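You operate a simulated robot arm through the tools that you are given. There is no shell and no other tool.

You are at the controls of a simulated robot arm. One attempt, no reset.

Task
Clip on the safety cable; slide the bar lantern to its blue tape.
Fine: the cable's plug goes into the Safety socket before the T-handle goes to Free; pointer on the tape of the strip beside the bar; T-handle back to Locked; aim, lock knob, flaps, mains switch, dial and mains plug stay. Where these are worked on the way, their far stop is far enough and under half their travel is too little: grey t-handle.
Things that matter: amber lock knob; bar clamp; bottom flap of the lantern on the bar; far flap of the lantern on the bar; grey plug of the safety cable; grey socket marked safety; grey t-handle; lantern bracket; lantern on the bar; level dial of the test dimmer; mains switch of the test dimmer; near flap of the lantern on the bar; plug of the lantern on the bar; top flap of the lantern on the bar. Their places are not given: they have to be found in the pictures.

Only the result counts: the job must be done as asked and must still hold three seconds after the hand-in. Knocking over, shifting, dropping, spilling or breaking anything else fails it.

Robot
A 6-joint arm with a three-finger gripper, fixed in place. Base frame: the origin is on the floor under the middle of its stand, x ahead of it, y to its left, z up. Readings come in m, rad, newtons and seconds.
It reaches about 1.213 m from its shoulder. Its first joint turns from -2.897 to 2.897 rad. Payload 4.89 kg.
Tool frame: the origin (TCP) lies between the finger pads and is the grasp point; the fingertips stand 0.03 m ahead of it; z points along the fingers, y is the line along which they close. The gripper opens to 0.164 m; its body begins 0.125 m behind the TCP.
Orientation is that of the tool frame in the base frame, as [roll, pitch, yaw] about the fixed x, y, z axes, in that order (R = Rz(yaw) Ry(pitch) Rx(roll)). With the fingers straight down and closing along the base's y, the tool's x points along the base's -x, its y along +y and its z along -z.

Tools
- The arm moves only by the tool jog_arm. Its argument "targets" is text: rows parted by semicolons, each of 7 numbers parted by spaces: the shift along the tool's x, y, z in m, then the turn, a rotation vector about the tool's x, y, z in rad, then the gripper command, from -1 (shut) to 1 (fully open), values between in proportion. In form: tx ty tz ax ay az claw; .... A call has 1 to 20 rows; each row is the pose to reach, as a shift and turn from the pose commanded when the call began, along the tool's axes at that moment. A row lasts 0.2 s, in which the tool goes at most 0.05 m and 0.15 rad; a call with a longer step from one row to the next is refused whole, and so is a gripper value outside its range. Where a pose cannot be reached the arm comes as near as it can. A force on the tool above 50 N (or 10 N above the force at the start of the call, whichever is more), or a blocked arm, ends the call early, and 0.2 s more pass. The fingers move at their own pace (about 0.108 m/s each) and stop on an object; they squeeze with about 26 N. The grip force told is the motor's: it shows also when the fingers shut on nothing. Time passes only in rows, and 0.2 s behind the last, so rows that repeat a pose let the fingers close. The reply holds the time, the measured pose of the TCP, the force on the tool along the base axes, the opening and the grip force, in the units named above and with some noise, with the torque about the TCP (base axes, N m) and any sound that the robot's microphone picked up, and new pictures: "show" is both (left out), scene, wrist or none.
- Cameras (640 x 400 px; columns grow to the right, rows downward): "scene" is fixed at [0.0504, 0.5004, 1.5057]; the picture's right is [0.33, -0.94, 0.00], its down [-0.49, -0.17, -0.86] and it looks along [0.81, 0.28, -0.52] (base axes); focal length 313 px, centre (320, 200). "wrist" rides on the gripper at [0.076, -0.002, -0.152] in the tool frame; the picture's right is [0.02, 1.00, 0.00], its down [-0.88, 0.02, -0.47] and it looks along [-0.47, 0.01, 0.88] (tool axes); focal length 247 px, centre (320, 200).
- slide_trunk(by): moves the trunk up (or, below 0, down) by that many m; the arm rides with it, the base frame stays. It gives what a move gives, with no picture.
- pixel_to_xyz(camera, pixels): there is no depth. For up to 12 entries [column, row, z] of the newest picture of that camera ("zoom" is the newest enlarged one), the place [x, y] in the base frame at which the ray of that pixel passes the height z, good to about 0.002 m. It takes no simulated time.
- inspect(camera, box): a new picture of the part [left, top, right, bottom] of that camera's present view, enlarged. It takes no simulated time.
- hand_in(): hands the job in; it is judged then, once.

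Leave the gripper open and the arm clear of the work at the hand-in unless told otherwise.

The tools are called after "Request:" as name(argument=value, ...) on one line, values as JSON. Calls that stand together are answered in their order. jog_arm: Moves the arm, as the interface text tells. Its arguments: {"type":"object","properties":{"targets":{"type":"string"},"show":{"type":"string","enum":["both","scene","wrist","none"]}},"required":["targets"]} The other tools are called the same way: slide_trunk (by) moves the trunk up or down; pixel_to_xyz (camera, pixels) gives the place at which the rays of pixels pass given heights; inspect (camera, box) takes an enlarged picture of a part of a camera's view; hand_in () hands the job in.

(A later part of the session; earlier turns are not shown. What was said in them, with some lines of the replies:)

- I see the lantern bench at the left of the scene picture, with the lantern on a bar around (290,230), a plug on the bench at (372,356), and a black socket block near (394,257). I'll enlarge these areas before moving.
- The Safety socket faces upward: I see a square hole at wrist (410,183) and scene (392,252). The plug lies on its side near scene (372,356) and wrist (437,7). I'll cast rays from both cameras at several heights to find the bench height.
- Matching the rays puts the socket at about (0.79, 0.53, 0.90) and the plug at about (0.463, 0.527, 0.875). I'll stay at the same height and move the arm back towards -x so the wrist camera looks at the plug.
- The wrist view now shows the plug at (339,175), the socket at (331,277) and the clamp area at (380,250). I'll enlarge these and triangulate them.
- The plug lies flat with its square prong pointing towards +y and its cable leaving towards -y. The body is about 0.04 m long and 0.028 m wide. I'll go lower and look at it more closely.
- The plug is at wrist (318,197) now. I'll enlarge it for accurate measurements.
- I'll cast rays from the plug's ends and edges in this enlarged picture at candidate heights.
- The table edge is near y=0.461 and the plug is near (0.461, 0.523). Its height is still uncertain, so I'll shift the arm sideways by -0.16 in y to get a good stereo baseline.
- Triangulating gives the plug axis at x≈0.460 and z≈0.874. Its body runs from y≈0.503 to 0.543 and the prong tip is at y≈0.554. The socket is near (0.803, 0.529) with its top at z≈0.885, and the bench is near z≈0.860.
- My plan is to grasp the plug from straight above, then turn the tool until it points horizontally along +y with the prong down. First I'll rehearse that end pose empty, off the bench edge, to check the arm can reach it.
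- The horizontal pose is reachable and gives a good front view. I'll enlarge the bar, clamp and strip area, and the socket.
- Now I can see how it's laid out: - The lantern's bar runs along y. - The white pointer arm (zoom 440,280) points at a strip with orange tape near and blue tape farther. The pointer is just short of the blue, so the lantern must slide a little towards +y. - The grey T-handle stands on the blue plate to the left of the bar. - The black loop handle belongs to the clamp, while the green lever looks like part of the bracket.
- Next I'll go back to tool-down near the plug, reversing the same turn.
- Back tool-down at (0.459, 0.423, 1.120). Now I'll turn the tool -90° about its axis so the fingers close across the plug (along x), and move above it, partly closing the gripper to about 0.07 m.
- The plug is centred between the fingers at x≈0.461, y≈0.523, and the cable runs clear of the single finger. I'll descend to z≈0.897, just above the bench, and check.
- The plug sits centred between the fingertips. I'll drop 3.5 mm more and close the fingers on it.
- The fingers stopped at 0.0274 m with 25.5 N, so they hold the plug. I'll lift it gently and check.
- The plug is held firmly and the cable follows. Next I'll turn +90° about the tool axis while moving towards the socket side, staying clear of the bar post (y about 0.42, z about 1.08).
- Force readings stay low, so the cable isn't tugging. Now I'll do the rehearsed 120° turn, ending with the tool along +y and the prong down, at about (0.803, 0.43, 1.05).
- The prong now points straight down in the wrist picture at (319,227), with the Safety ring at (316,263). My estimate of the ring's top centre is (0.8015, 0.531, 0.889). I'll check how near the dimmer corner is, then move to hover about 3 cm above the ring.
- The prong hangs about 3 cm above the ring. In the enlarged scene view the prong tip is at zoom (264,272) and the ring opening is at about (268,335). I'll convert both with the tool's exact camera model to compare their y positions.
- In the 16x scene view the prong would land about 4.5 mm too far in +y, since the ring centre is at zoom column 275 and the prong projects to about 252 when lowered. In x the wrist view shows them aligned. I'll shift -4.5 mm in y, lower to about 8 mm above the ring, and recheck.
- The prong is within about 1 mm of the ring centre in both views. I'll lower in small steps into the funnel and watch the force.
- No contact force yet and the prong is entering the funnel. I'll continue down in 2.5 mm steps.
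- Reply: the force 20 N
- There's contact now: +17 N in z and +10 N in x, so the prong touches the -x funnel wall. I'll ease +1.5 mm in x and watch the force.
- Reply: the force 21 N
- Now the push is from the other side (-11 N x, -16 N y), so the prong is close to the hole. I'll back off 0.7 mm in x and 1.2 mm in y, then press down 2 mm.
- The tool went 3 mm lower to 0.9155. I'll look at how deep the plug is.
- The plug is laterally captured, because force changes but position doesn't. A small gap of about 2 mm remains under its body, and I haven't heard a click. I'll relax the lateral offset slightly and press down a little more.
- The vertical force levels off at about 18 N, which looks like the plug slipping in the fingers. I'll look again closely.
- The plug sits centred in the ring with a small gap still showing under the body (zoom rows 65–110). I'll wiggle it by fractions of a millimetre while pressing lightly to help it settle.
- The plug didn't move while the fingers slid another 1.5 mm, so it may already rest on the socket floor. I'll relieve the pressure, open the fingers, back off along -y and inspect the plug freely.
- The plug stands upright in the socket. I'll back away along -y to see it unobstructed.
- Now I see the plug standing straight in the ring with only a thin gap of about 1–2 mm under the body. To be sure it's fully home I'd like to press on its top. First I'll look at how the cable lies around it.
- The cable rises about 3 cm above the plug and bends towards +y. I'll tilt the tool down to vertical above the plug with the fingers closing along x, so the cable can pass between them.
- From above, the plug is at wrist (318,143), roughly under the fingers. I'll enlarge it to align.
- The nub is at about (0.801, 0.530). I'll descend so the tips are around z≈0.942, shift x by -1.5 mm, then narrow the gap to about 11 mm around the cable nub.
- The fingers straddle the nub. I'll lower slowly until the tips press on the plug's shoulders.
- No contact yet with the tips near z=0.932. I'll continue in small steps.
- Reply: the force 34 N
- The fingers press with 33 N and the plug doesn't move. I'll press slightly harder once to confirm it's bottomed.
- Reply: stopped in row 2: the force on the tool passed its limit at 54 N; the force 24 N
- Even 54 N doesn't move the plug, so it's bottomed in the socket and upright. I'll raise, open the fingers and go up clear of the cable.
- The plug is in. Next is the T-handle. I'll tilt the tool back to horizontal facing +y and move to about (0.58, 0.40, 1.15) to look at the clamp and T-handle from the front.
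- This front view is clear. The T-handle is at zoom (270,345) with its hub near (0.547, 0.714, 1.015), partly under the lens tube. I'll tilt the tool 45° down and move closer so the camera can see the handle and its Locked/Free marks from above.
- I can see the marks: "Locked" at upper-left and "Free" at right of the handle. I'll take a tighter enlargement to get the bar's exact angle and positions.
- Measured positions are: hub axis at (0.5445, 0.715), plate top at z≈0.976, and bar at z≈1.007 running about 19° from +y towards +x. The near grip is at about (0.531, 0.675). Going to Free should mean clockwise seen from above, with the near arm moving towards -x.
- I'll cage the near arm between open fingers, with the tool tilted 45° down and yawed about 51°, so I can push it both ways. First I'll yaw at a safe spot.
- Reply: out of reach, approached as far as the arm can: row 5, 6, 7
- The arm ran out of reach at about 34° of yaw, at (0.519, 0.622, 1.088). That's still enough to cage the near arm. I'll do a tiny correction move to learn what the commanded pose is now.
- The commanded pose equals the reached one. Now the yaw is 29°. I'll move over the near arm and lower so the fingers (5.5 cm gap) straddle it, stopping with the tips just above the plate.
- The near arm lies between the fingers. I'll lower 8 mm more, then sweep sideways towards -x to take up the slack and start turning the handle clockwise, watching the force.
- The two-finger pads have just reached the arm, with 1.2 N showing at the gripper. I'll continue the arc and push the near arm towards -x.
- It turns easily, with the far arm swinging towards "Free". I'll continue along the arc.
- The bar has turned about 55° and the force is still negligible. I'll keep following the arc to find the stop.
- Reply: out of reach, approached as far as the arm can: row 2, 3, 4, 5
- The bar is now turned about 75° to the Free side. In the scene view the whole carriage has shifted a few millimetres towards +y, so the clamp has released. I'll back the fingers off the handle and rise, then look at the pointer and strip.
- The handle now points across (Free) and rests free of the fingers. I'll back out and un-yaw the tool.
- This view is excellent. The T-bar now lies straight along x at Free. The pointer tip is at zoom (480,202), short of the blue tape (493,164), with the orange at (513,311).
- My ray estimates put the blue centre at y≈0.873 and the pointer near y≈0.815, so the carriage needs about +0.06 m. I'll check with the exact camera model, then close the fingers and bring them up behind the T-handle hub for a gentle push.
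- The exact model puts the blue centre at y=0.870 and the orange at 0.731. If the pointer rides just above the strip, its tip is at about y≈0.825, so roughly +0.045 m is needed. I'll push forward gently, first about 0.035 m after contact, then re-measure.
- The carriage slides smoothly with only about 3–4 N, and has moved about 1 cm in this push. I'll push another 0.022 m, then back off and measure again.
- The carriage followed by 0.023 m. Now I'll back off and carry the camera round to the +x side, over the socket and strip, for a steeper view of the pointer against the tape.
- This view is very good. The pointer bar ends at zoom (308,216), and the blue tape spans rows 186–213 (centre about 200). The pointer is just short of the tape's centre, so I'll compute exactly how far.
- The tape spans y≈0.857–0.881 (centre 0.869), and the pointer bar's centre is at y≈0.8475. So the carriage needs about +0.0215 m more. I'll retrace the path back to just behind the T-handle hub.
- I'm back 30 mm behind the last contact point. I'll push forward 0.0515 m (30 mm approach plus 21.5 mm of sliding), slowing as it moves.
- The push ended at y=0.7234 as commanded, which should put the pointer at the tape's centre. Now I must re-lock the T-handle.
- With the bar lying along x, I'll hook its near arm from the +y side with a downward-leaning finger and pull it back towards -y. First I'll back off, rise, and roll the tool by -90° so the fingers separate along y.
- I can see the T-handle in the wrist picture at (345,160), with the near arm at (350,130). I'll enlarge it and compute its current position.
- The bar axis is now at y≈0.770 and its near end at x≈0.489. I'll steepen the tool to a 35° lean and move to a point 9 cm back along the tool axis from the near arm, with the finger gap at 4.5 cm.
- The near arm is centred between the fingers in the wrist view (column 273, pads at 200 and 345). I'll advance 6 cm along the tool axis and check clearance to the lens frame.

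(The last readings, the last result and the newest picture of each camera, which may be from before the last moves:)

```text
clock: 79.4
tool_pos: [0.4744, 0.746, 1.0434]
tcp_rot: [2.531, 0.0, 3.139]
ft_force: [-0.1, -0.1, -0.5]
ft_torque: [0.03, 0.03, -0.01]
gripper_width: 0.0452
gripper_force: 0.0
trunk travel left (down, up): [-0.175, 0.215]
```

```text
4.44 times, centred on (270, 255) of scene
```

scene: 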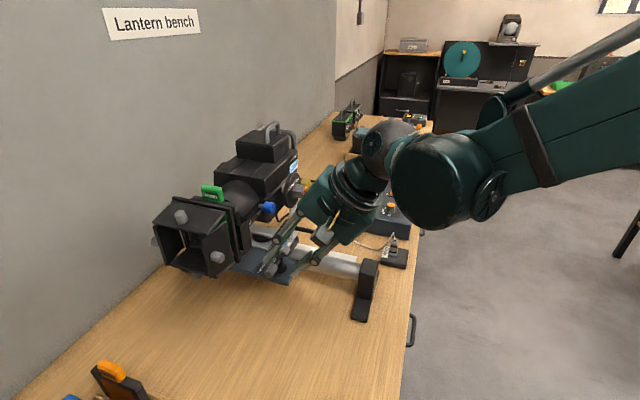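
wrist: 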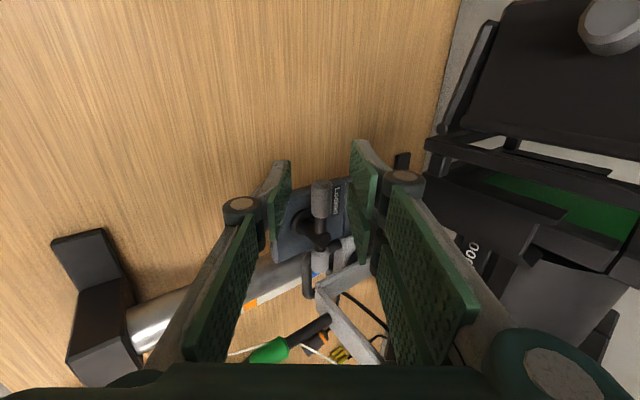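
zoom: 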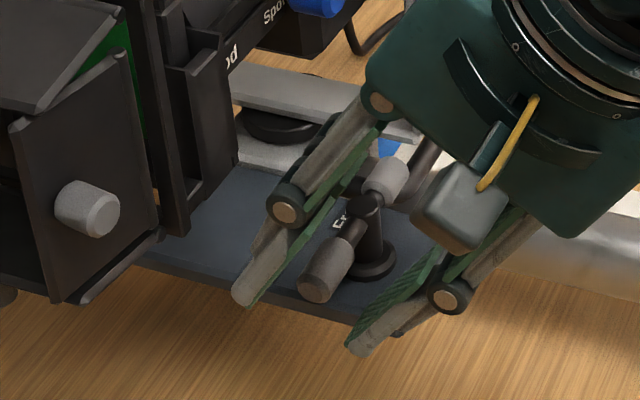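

The arm is entering the cage and the lens frame is clear. I'll advance another 3 cm slowly.

Request:
jog_arm(targets="0 0 0.01 0 0 0 -0.45; 0 0 0.02 0 0 0 -0.45; 0 0 0.029 0 0 0 -0.45; 0 0 0.029 0 0 0 -0.45", show="none")

Request:
inspect(camera="wrist", box=[250, 100, 430, 270])

Request:
inspect(camera="scene", box=[210, 210, 330, 300])

```text
clock: 80.4
tool_pos: [0.473, 0.7609, 1.0185]
tcp_rot: [2.531, 0.002, 3.139]
ft_force: [0.8, 0.5, -0.2]
ft_torque: [0.01, 0.01, -0.01]
gripper_width: 0.0449
gripper_force: 0.1
trunk travel left (down, up): [-0.175, 0.215]
```

```text
2.35 times, centred on (340, 185) of wrist
```

zoom: 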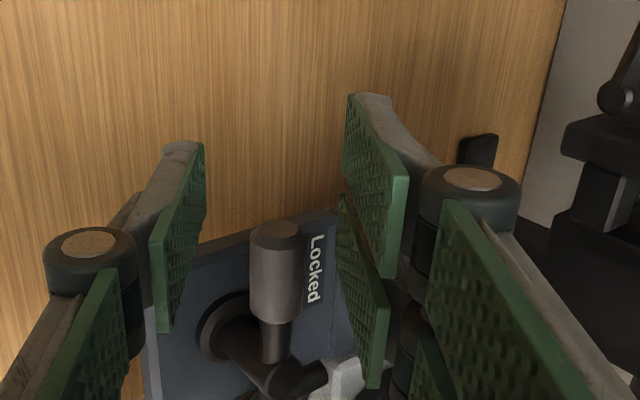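

```text
4.44 times, centred on (270, 255) of scene
```

zoom: 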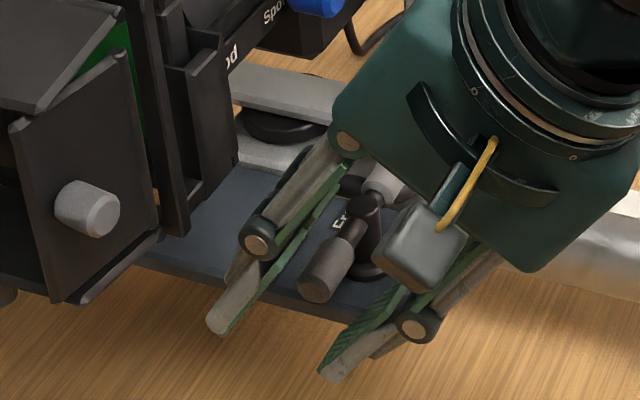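

The cage is in place: the near arm is at zoom column 275, with the upper pads to its right (+y side). I'll pull towards -y to take up the slack and begin turning the handle back counter-clockwise.

Request:
jog_arm(targets="0 -0.0055 -0.0038 0 0 0 -0.45; 0 -0.011 -0.0077 0 0 0 -0.45; 0.001 -0.0155 -0.0108 0 0 0 -0.45; 0.002 -0.0199 -0.0139 0 0 0 -0.45; 0.0017 -0.0244 -0.0171 0 0 0 -0.45; 0.0014 -0.0288 -0.0202 0 0 0 -0.45; 0.0014 -0.0288 -0.0202 0 0 0 -0.45", show="none")

Request:
inspect(camera="wrist", box=[250, 100, 430, 270])

Request:
inspect(camera="scene", box=[210, 210, 330, 300])

```text
clock: 82.0
tool_pos: [0.4714, 0.7259, 1.0197]
tcp_rot: [2.532, -0.001, 3.14]
ft_force: [0.7, 1.0, 0.8]
ft_torque: [0.03, -0.03, 0.06]
gripper_width: 0.0452
gripper_force: 0.1
trunk travel left (down, up): [-0.175, 0.215]
```

```text
2.35 times, centred on (340, 185) of wrist
```

zoom: 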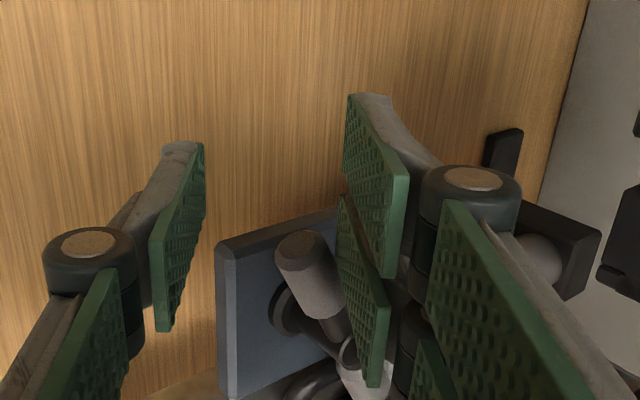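

```text
4.44 times, centred on (270, 255) of scene
```

zoom: 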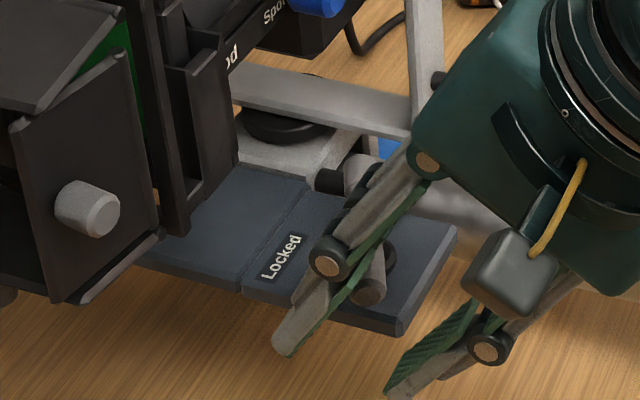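

The handle turns back easily and the carriage hasn't shifted. I'll continue along the arc towards the Locked angle.

Request:
jog_arm(targets="-0.0018 -0.0043 -0.003 0 0 0 -0.45; -0.0036 -0.0086 -0.006 0 0 0 -0.45; -0.0066 -0.0123 -0.0086 0 0 0 -0.45; -0.0097 -0.016 -0.0112 0 0 0 -0.45; -0.0127 -0.0183 -0.0128 0 0 0 -0.45; -0.0127 -0.0183 -0.0128 0 0 0 -0.45", show="none")

Request:
inspect(camera="wrist", box=[250, 100, 430, 270])

Request:
inspect(camera="scene", box=[210, 210, 330, 300])

```text
clock: 83.4
tool_pos: [0.4844, 0.7034, 1.0208]
tcp_rot: [2.53, 0.0, 3.14]
ft_force: [0.7, -0.6, 0.3]
ft_torque: [-0.02, 0.0, 0.02]
gripper_width: 0.0452
gripper_force: 0.1
trunk travel left (down, up): [-0.175, 0.215]
```

```text
2.35 times, centred on (340, 185) of wrist
```

zoom: 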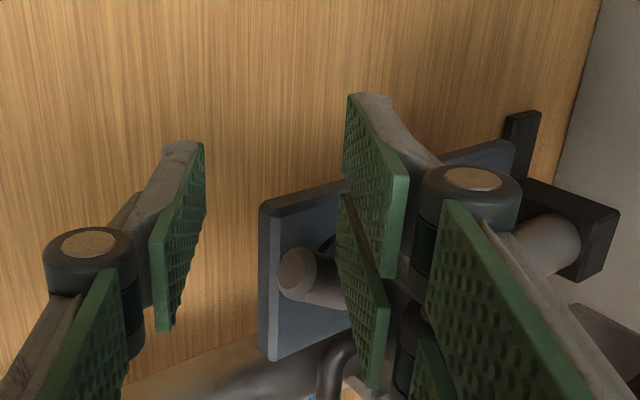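

```text
4.44 times, centred on (270, 255) of scene
```

zoom: 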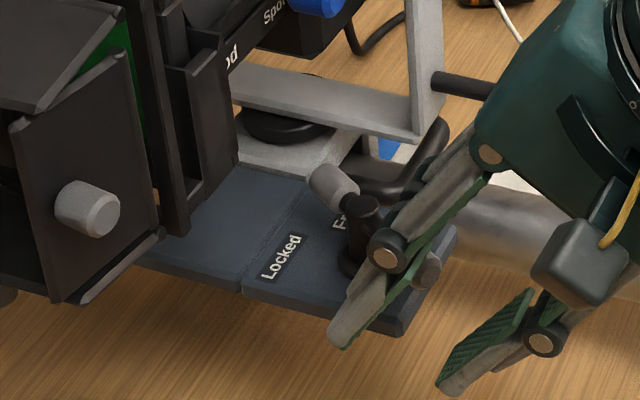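

The handle is most of the way back. I'll keep going with small steps until I feel the stop.

Request:
jog_arm(targets="-0.0029 -0.0022 -0.0015 0 0 0 -0.45; -0.0057 -0.0037 -0.0026 0 0 0 -0.45; -0.0085 -0.0052 -0.0037 0 0 0 -0.45; -0.0085 -0.0052 -0.0037 0 0 0 -0.45", show="none")

Request:
inspect(camera="scene", box=[210, 210, 330, 300])

```text
clock: 84.4
tool_pos: [0.492, 0.6976, 1.0197]
tcp_rot: [2.531, 0.0, -3.141]
ft_force: [-14.5, 3.0, 0.4]
ft_torque: [0.04, 0.16, 0.57]
gripper_width: 0.0462
gripper_force: 0.6
trunk travel left (down, up): [-0.175, 0.215]
```

```text
4.44 times, centred on (270, 255) of scene
```

zoom: 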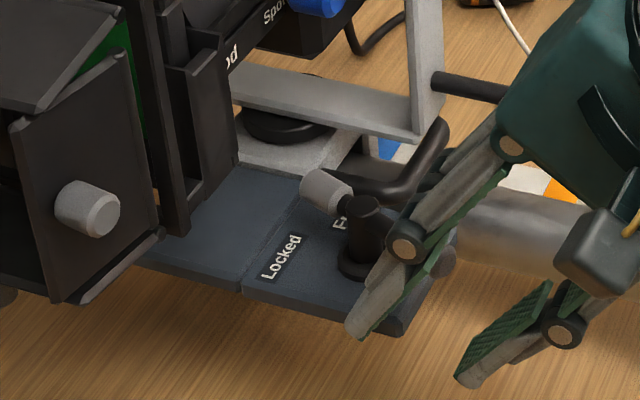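

There's now a firm -14.5 N in x: the handle has reached its Locked stop, at the same angle as at the start. I'll nudge 1 mm more to be certain, then retreat the finger off the arm.

Request:
jog_arm(targets="-0.001 0 0 0 0 0 -0.45; -0.001 0 0 0 0 0 -0.45", show="none")

Request:
inspect(camera="scene", box=[225, 225, 305, 290])

Request:
inspect(camera="wrist", box=[250, 100, 430, 270])

```text
clock: 85.0
tool_pos: [0.4916, 0.6963, 1.0213]
tcp_rot: [2.531, 0.003, -3.141]
ft_force: [-24.3, 3.2, 2.1]
ft_torque: [0.09, 0.16, 1.0]
gripper_width: 0.0467
gripper_force: 1.8
trunk travel left (down, up): [-0.175, 0.215]
```

```text
6.15 times, centred on (265, 258) of scene
```

zoom: 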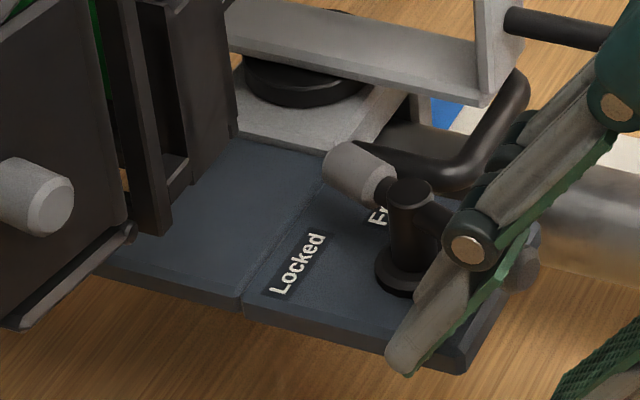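

```text
2.35 times, centred on (340, 185) of wrist
```

zoom: 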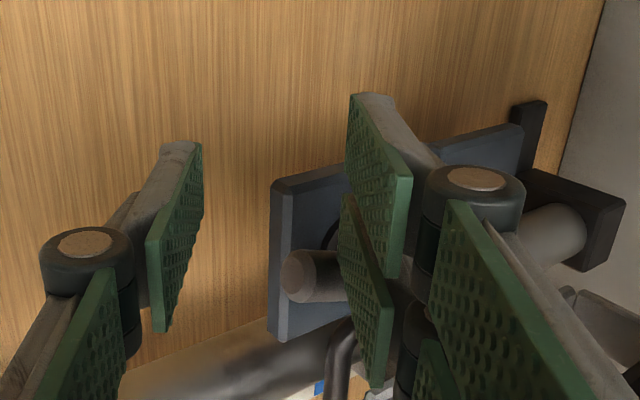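

The handle is firmly at the Locked stop (24 N, no movement) and the carriage is unchanged. I'll ease off in -x and retreat up along the tool axis.

Request:
jog_arm(targets="0.004 0 0 0 0 0 -0.45; 0.01 0 0 0 0 0 -0.45; 0.01 0 -0.03 0 0 0 -0.45; 0.01 0 -0.065 0 0 0 -0.45; 0.01 0 -0.1 0 0 0 -0.45; 0.01 0 -0.1 0 0 0 -0.45", show="both")

Request:
inspect(camera="scene", box=[225, 225, 305, 290])

```text
clock: 86.4
tool_pos: [0.4828, 0.6384, 1.1046]
tcp_rot: [2.531, 0.0, 3.141]
ft_force: [-0.6, 0.6, 0.0]
ft_torque: [0.02, -0.05, -0.05]
gripper_width: 0.0453
gripper_force: 0.1
trunk travel left (down, up): [-0.175, 0.215]
```

scene: 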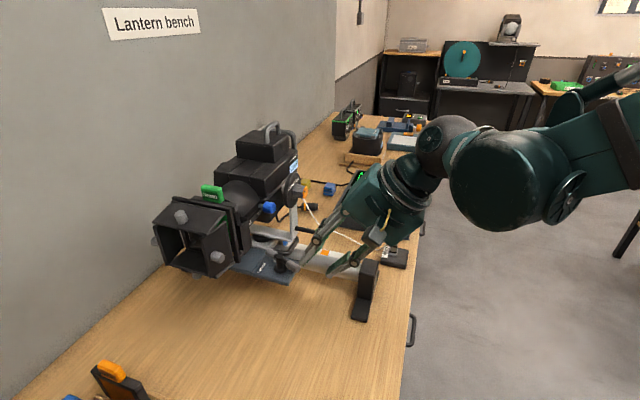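
wrist: 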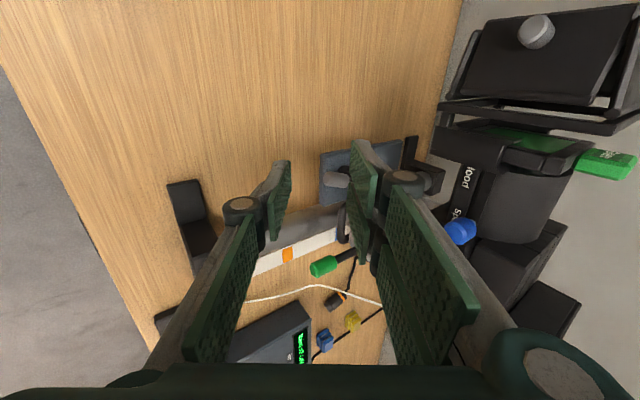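

```text
6.15 times, centred on (265, 258) of scene
```

zoom: 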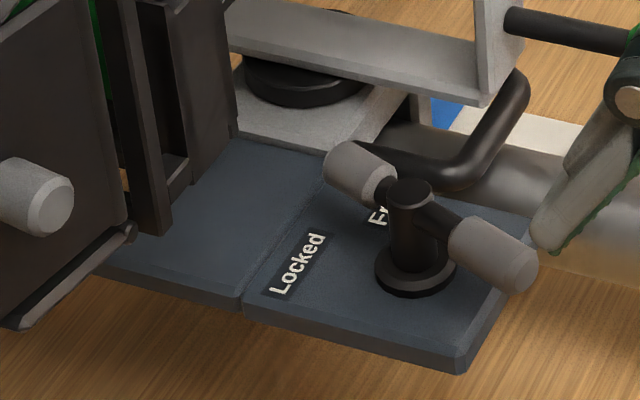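

The T-handle is back at its original Locked angle. Now I'll roll the tool back and go to the +x side to verify the pointer on the blue tape.

Request:
jog_arm(targets="0 -0.012 -0.024 0 0 0 -0.45; -0.004 -0.024 -0.048 0 0 0.1428 -0.45; -0.008 -0.036 -0.07 0 0 0.2856 -0.6; -0.012 -0.0425 -0.0787 0 0 0.4284 -0.8; -0.016 -0.0425 -0.0787 0 0 0.5712 -1; -0.02 -0.0425 -0.0787 0 0 0.714 -1; -0.02 -0.0425 -0.0787 0 0 0.8568 -1; -0.02 -0.0425 -0.0787 0 0 0.9996 -1; -0.02 -0.0425 -0.0787 0 0 1.1424 -1; -0.02 -0.0425 -0.0787 0 0 1.2852 -1; -0.02 -0.0425 -0.0787 0 0 1.428 -1; -0.02 -0.0425 -0.0787 0 0 1.5708 -1; -0.02 -0.0425 -0.0787 0 0 1.5708 -1", show="both")

```text
clock: 89.2
tool_pos: [0.5043, 0.5591, 1.1422]
tcp_rot: [3.141, -0.611, 1.568]
ft_force: [-0.2, 0.1, 0.3]
ft_torque: [-0.02, -0.02, 0.01]
gripper_width: 0.0
gripper_force: 26.1
trunk travel left (down, up): [-0.175, 0.215]
```

scene: 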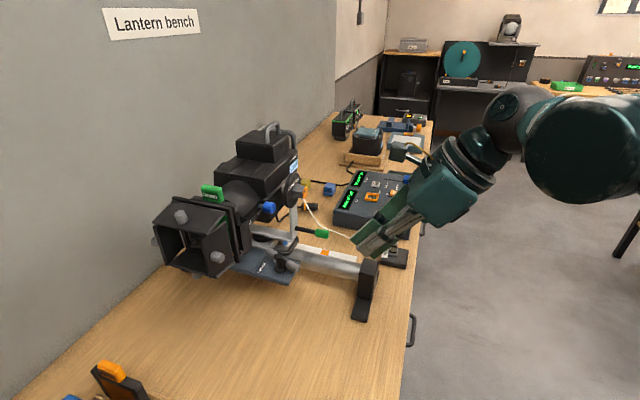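
wrist: 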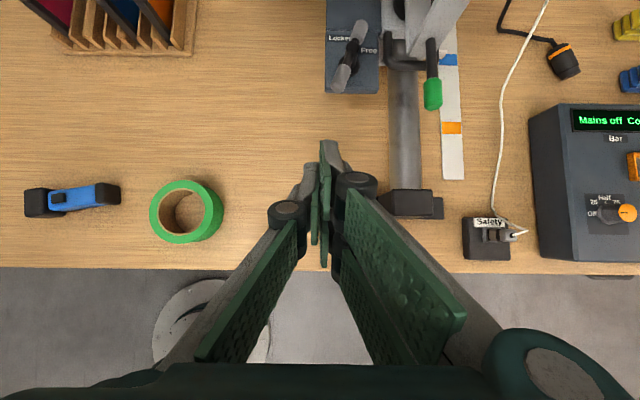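

Request:
jog_arm(targets="0 0.045 0 0 0 0 -1; 0 0.09 0 0 0 0 -1; 0 0.135 0 0 0 0 -1; 0 0.18 0 0 0 0 -1; 0 0.225 0 0 0 0 -1; 0 0.27 0 0 0 0 -1; 0 0.316 0 0 0 0 -1; 0.036 0.316 0.03 0 0 0 -1; 0.072 0.316 0.06 0 0 0 -1; 0.1086 0.316 0.0908 0 0 0 -1; 0.1086 0.316 0.0908 0 0 0 -1", show="both")

Request:
inspect(camera="wrist", box=[240, 100, 320, 160])

```text
clock: 91.6
tool_pos: [0.8185, 0.7017, 1.1308]
tcp_rot: [-3.14, -0.61, 1.571]
ft_force: [0.1, 1.4, -0.4]
ft_torque: [-0.08, -0.05, 0.02]
gripper_width: 0.0
gripper_force: 26.3
trunk travel left (down, up): [-0.175, 0.215]
```

scene: 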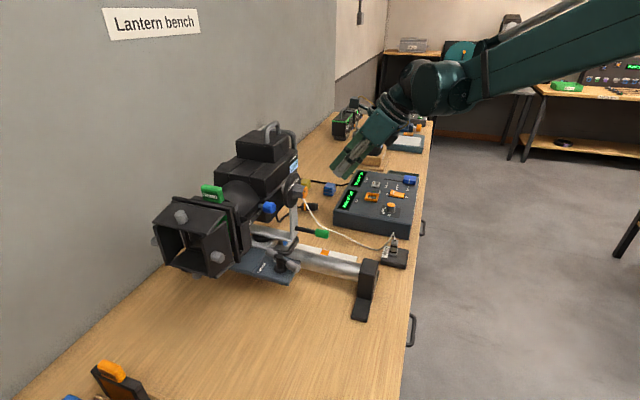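
wrist: 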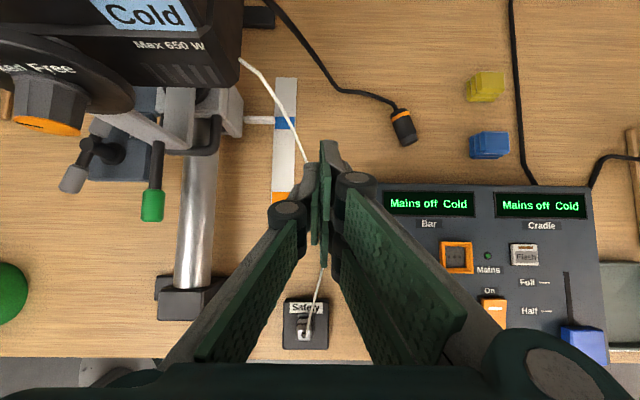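

```text
6.67 times, centred on (280, 130) of wrist
```

zoom: 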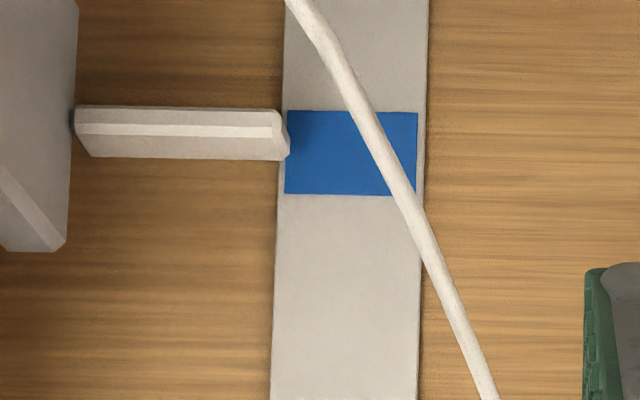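

The pointer bar now lies within the tape's rows: pointer at zoom rows 107–160, tape at 110–195. I'll compute exact y values.

Request:
pixel_to_xyz(camera="wrist", pixels=[[284.5, 116.5, 0.863], [284.5, 129.2, 0.863], [270, 116.1, 0.883], [270, 120, 0.883], [270, 124, 0.866], [270, 120, 0.875], [275.2, 124, 0.866]])

Request:
inspect(camera="wrist", box=[260, 108, 292, 134])

Request:
inspect(camera="wrist", box=[270, 280, 350, 360])

```text
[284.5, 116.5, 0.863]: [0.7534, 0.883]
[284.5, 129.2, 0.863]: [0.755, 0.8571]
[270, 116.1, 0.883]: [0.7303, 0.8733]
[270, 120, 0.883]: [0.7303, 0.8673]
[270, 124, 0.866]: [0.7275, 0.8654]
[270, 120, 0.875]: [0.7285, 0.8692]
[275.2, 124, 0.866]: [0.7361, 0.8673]
```

```text
15.38 times, centred on (276, 121) of wrist
```

zoom: 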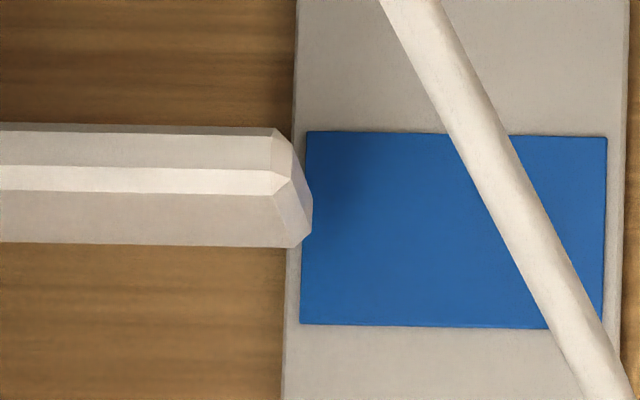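

```text
5.00 times, centred on (310, 320) of wrist
```

zoom: 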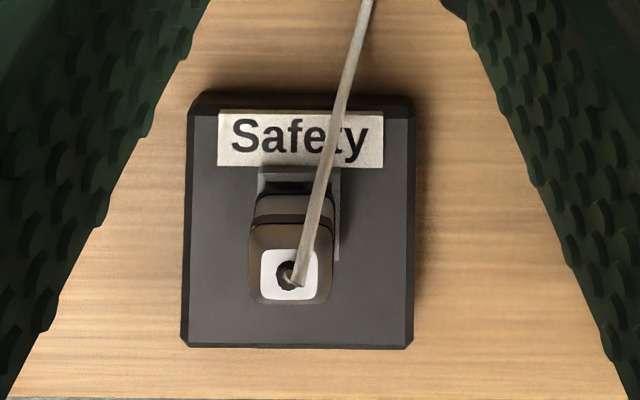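

The pointer centre is at y≈0.869, and the tape spans 0.857–0.883 (centre 0.870), so it sits in the middle of the tape. The plug stands upright in the Safety socket. I'll withdraw the arm clear of the bench and open the gripper.

Request:
jog_arm(targets="-0.0272 0 -0.0222 0 0 0 -1; -0.0545 0 -0.0443 0 0 0 -1; -0.0817 0 -0.0665 0 0 0 -1; -0.1089 0 -0.0886 0 0 0 -1; -0.1225 0 -0.125 0 0 0 -1; -0.1361 0 -0.1614 0 0 0 -0.5; -0.1496 0 -0.1977 0 0 0 0; -0.1632 0 -0.2341 0 0 0 0.5; -0.1768 0 -0.2705 0 0 0 1; -0.1768 0 -0.2705 0 0 0 1; -0.1768 0 -0.2705 0 0 0 1", show="both")

Request:
inspect(camera="scene", box=[225, 225, 305, 290])

Request:
inspect(camera="scene", box=[140, 110, 430, 290])

Request:
inspect(camera="scene", box=[380, 234, 412, 258])

```text
clock: 94.0
tool_pos: [0.8191, 0.4004, 1.2516]
tcp_rot: [3.14, -0.612, 1.571]
ft_force: [-0.1, -0.1, 0.1]
ft_torque: [0.05, -0.05, 0.03]
gripper_width: 0.164
gripper_force: 0.1
trunk travel left (down, up): [-0.175, 0.215]
```

scene: 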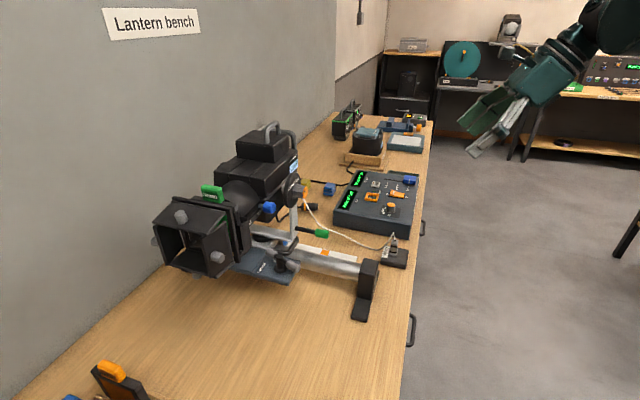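
wrist: 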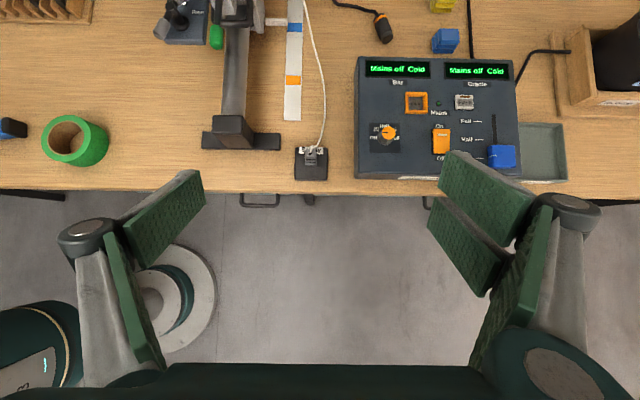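

```text
6.15 times, centred on (265, 258) of scene
```

zoom: 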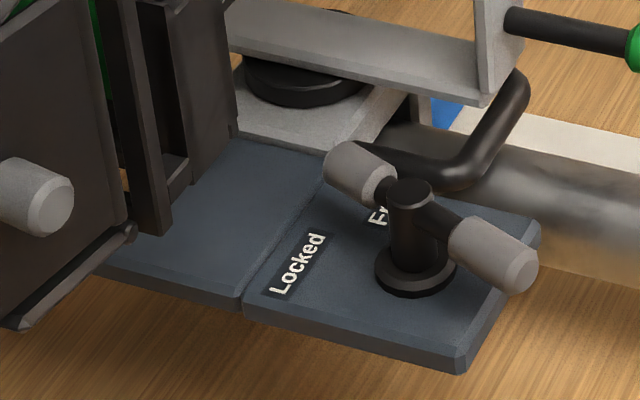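

```text
2.21 times, centred on (285, 200) of scene
```

zoom: 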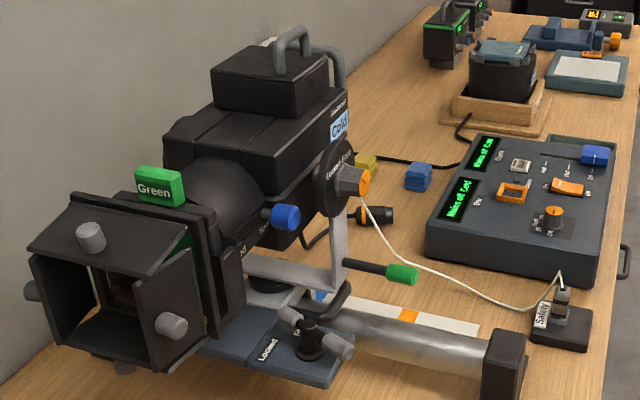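

```text
16.00 times, centred on (396, 246) of scene
```

zoom: 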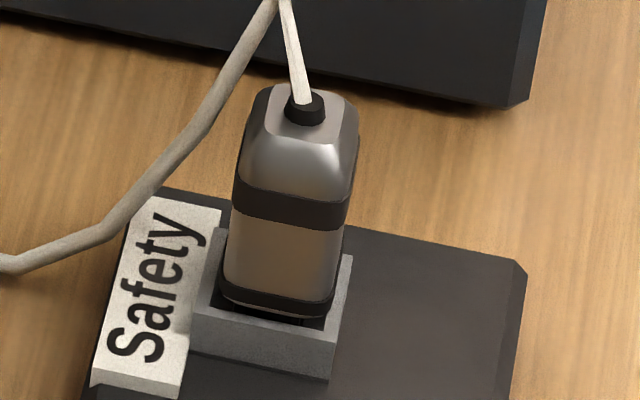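

Everything looks right in the scene: the T-handle is at Locked, and the flaps, amber knob and dimmer are unchanged. As a last check, I'll see where the lantern's loose mains plug (orange-ringed, wrist (384,28)) lies compared with its earlier place.

Request:
pixel_to_xyz(camera="wrist", pixels=[[384, 28, 0.875], [294, 28, 0.863], [293, 80, 0.863]])

Request:
inspect(camera="wrist", box=[250, 0, 410, 100])

```text
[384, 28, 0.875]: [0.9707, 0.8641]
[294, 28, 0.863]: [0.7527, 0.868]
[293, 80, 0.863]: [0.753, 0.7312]
```

```text
4.00 times, centred on (330, 50) of wrist
```

zoom: 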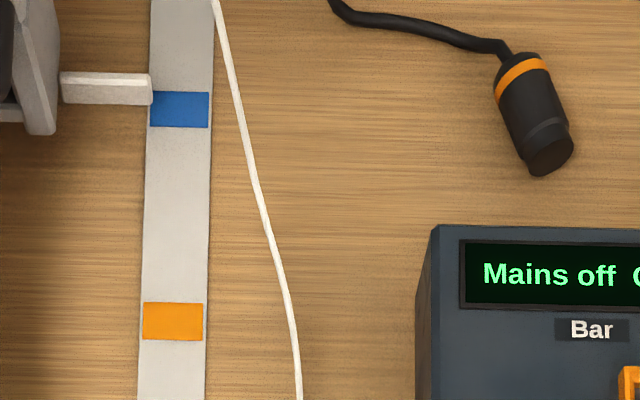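

The mains plug is at about (0.971, 0.864), the same place as in the earlier views, and the pointer is in the middle of the blue tape. The safety plug is in its socket, the T-handle is back at Locked, the gripper is open and the arm is clear. Handing in.

Request:
hand_in()

```text
The job is handed in.
```

I finished the job and handed it in; the hand-in gave no verdict.

- **Safety cable:** the plug stands upright in the Safety socket, inserted before the T-handle was touched. I heard no click and a gap of about 1–2 mm shows under the plug body. Pressing on it with 54 N didn't push it noticeably deeper, so I took it as fully in.
- **Lantern position:** I turned the T-handle to Free and slid the lantern along the bar. The pointer now sits at y≈0.869, and the blue tape's centre is at y≈0.870.
- **T-handle:** it is back at Locked, pressed against its stop at about the angle it started from. The lantern did not shift while I locked it.
- **Left alone:** I didn't touch the amber knob, flaps, mains switch, dial, mains plug or the lantern's aim. They looked unchanged in the last pictures.

The gripper is open and the arm is clear of the bench.
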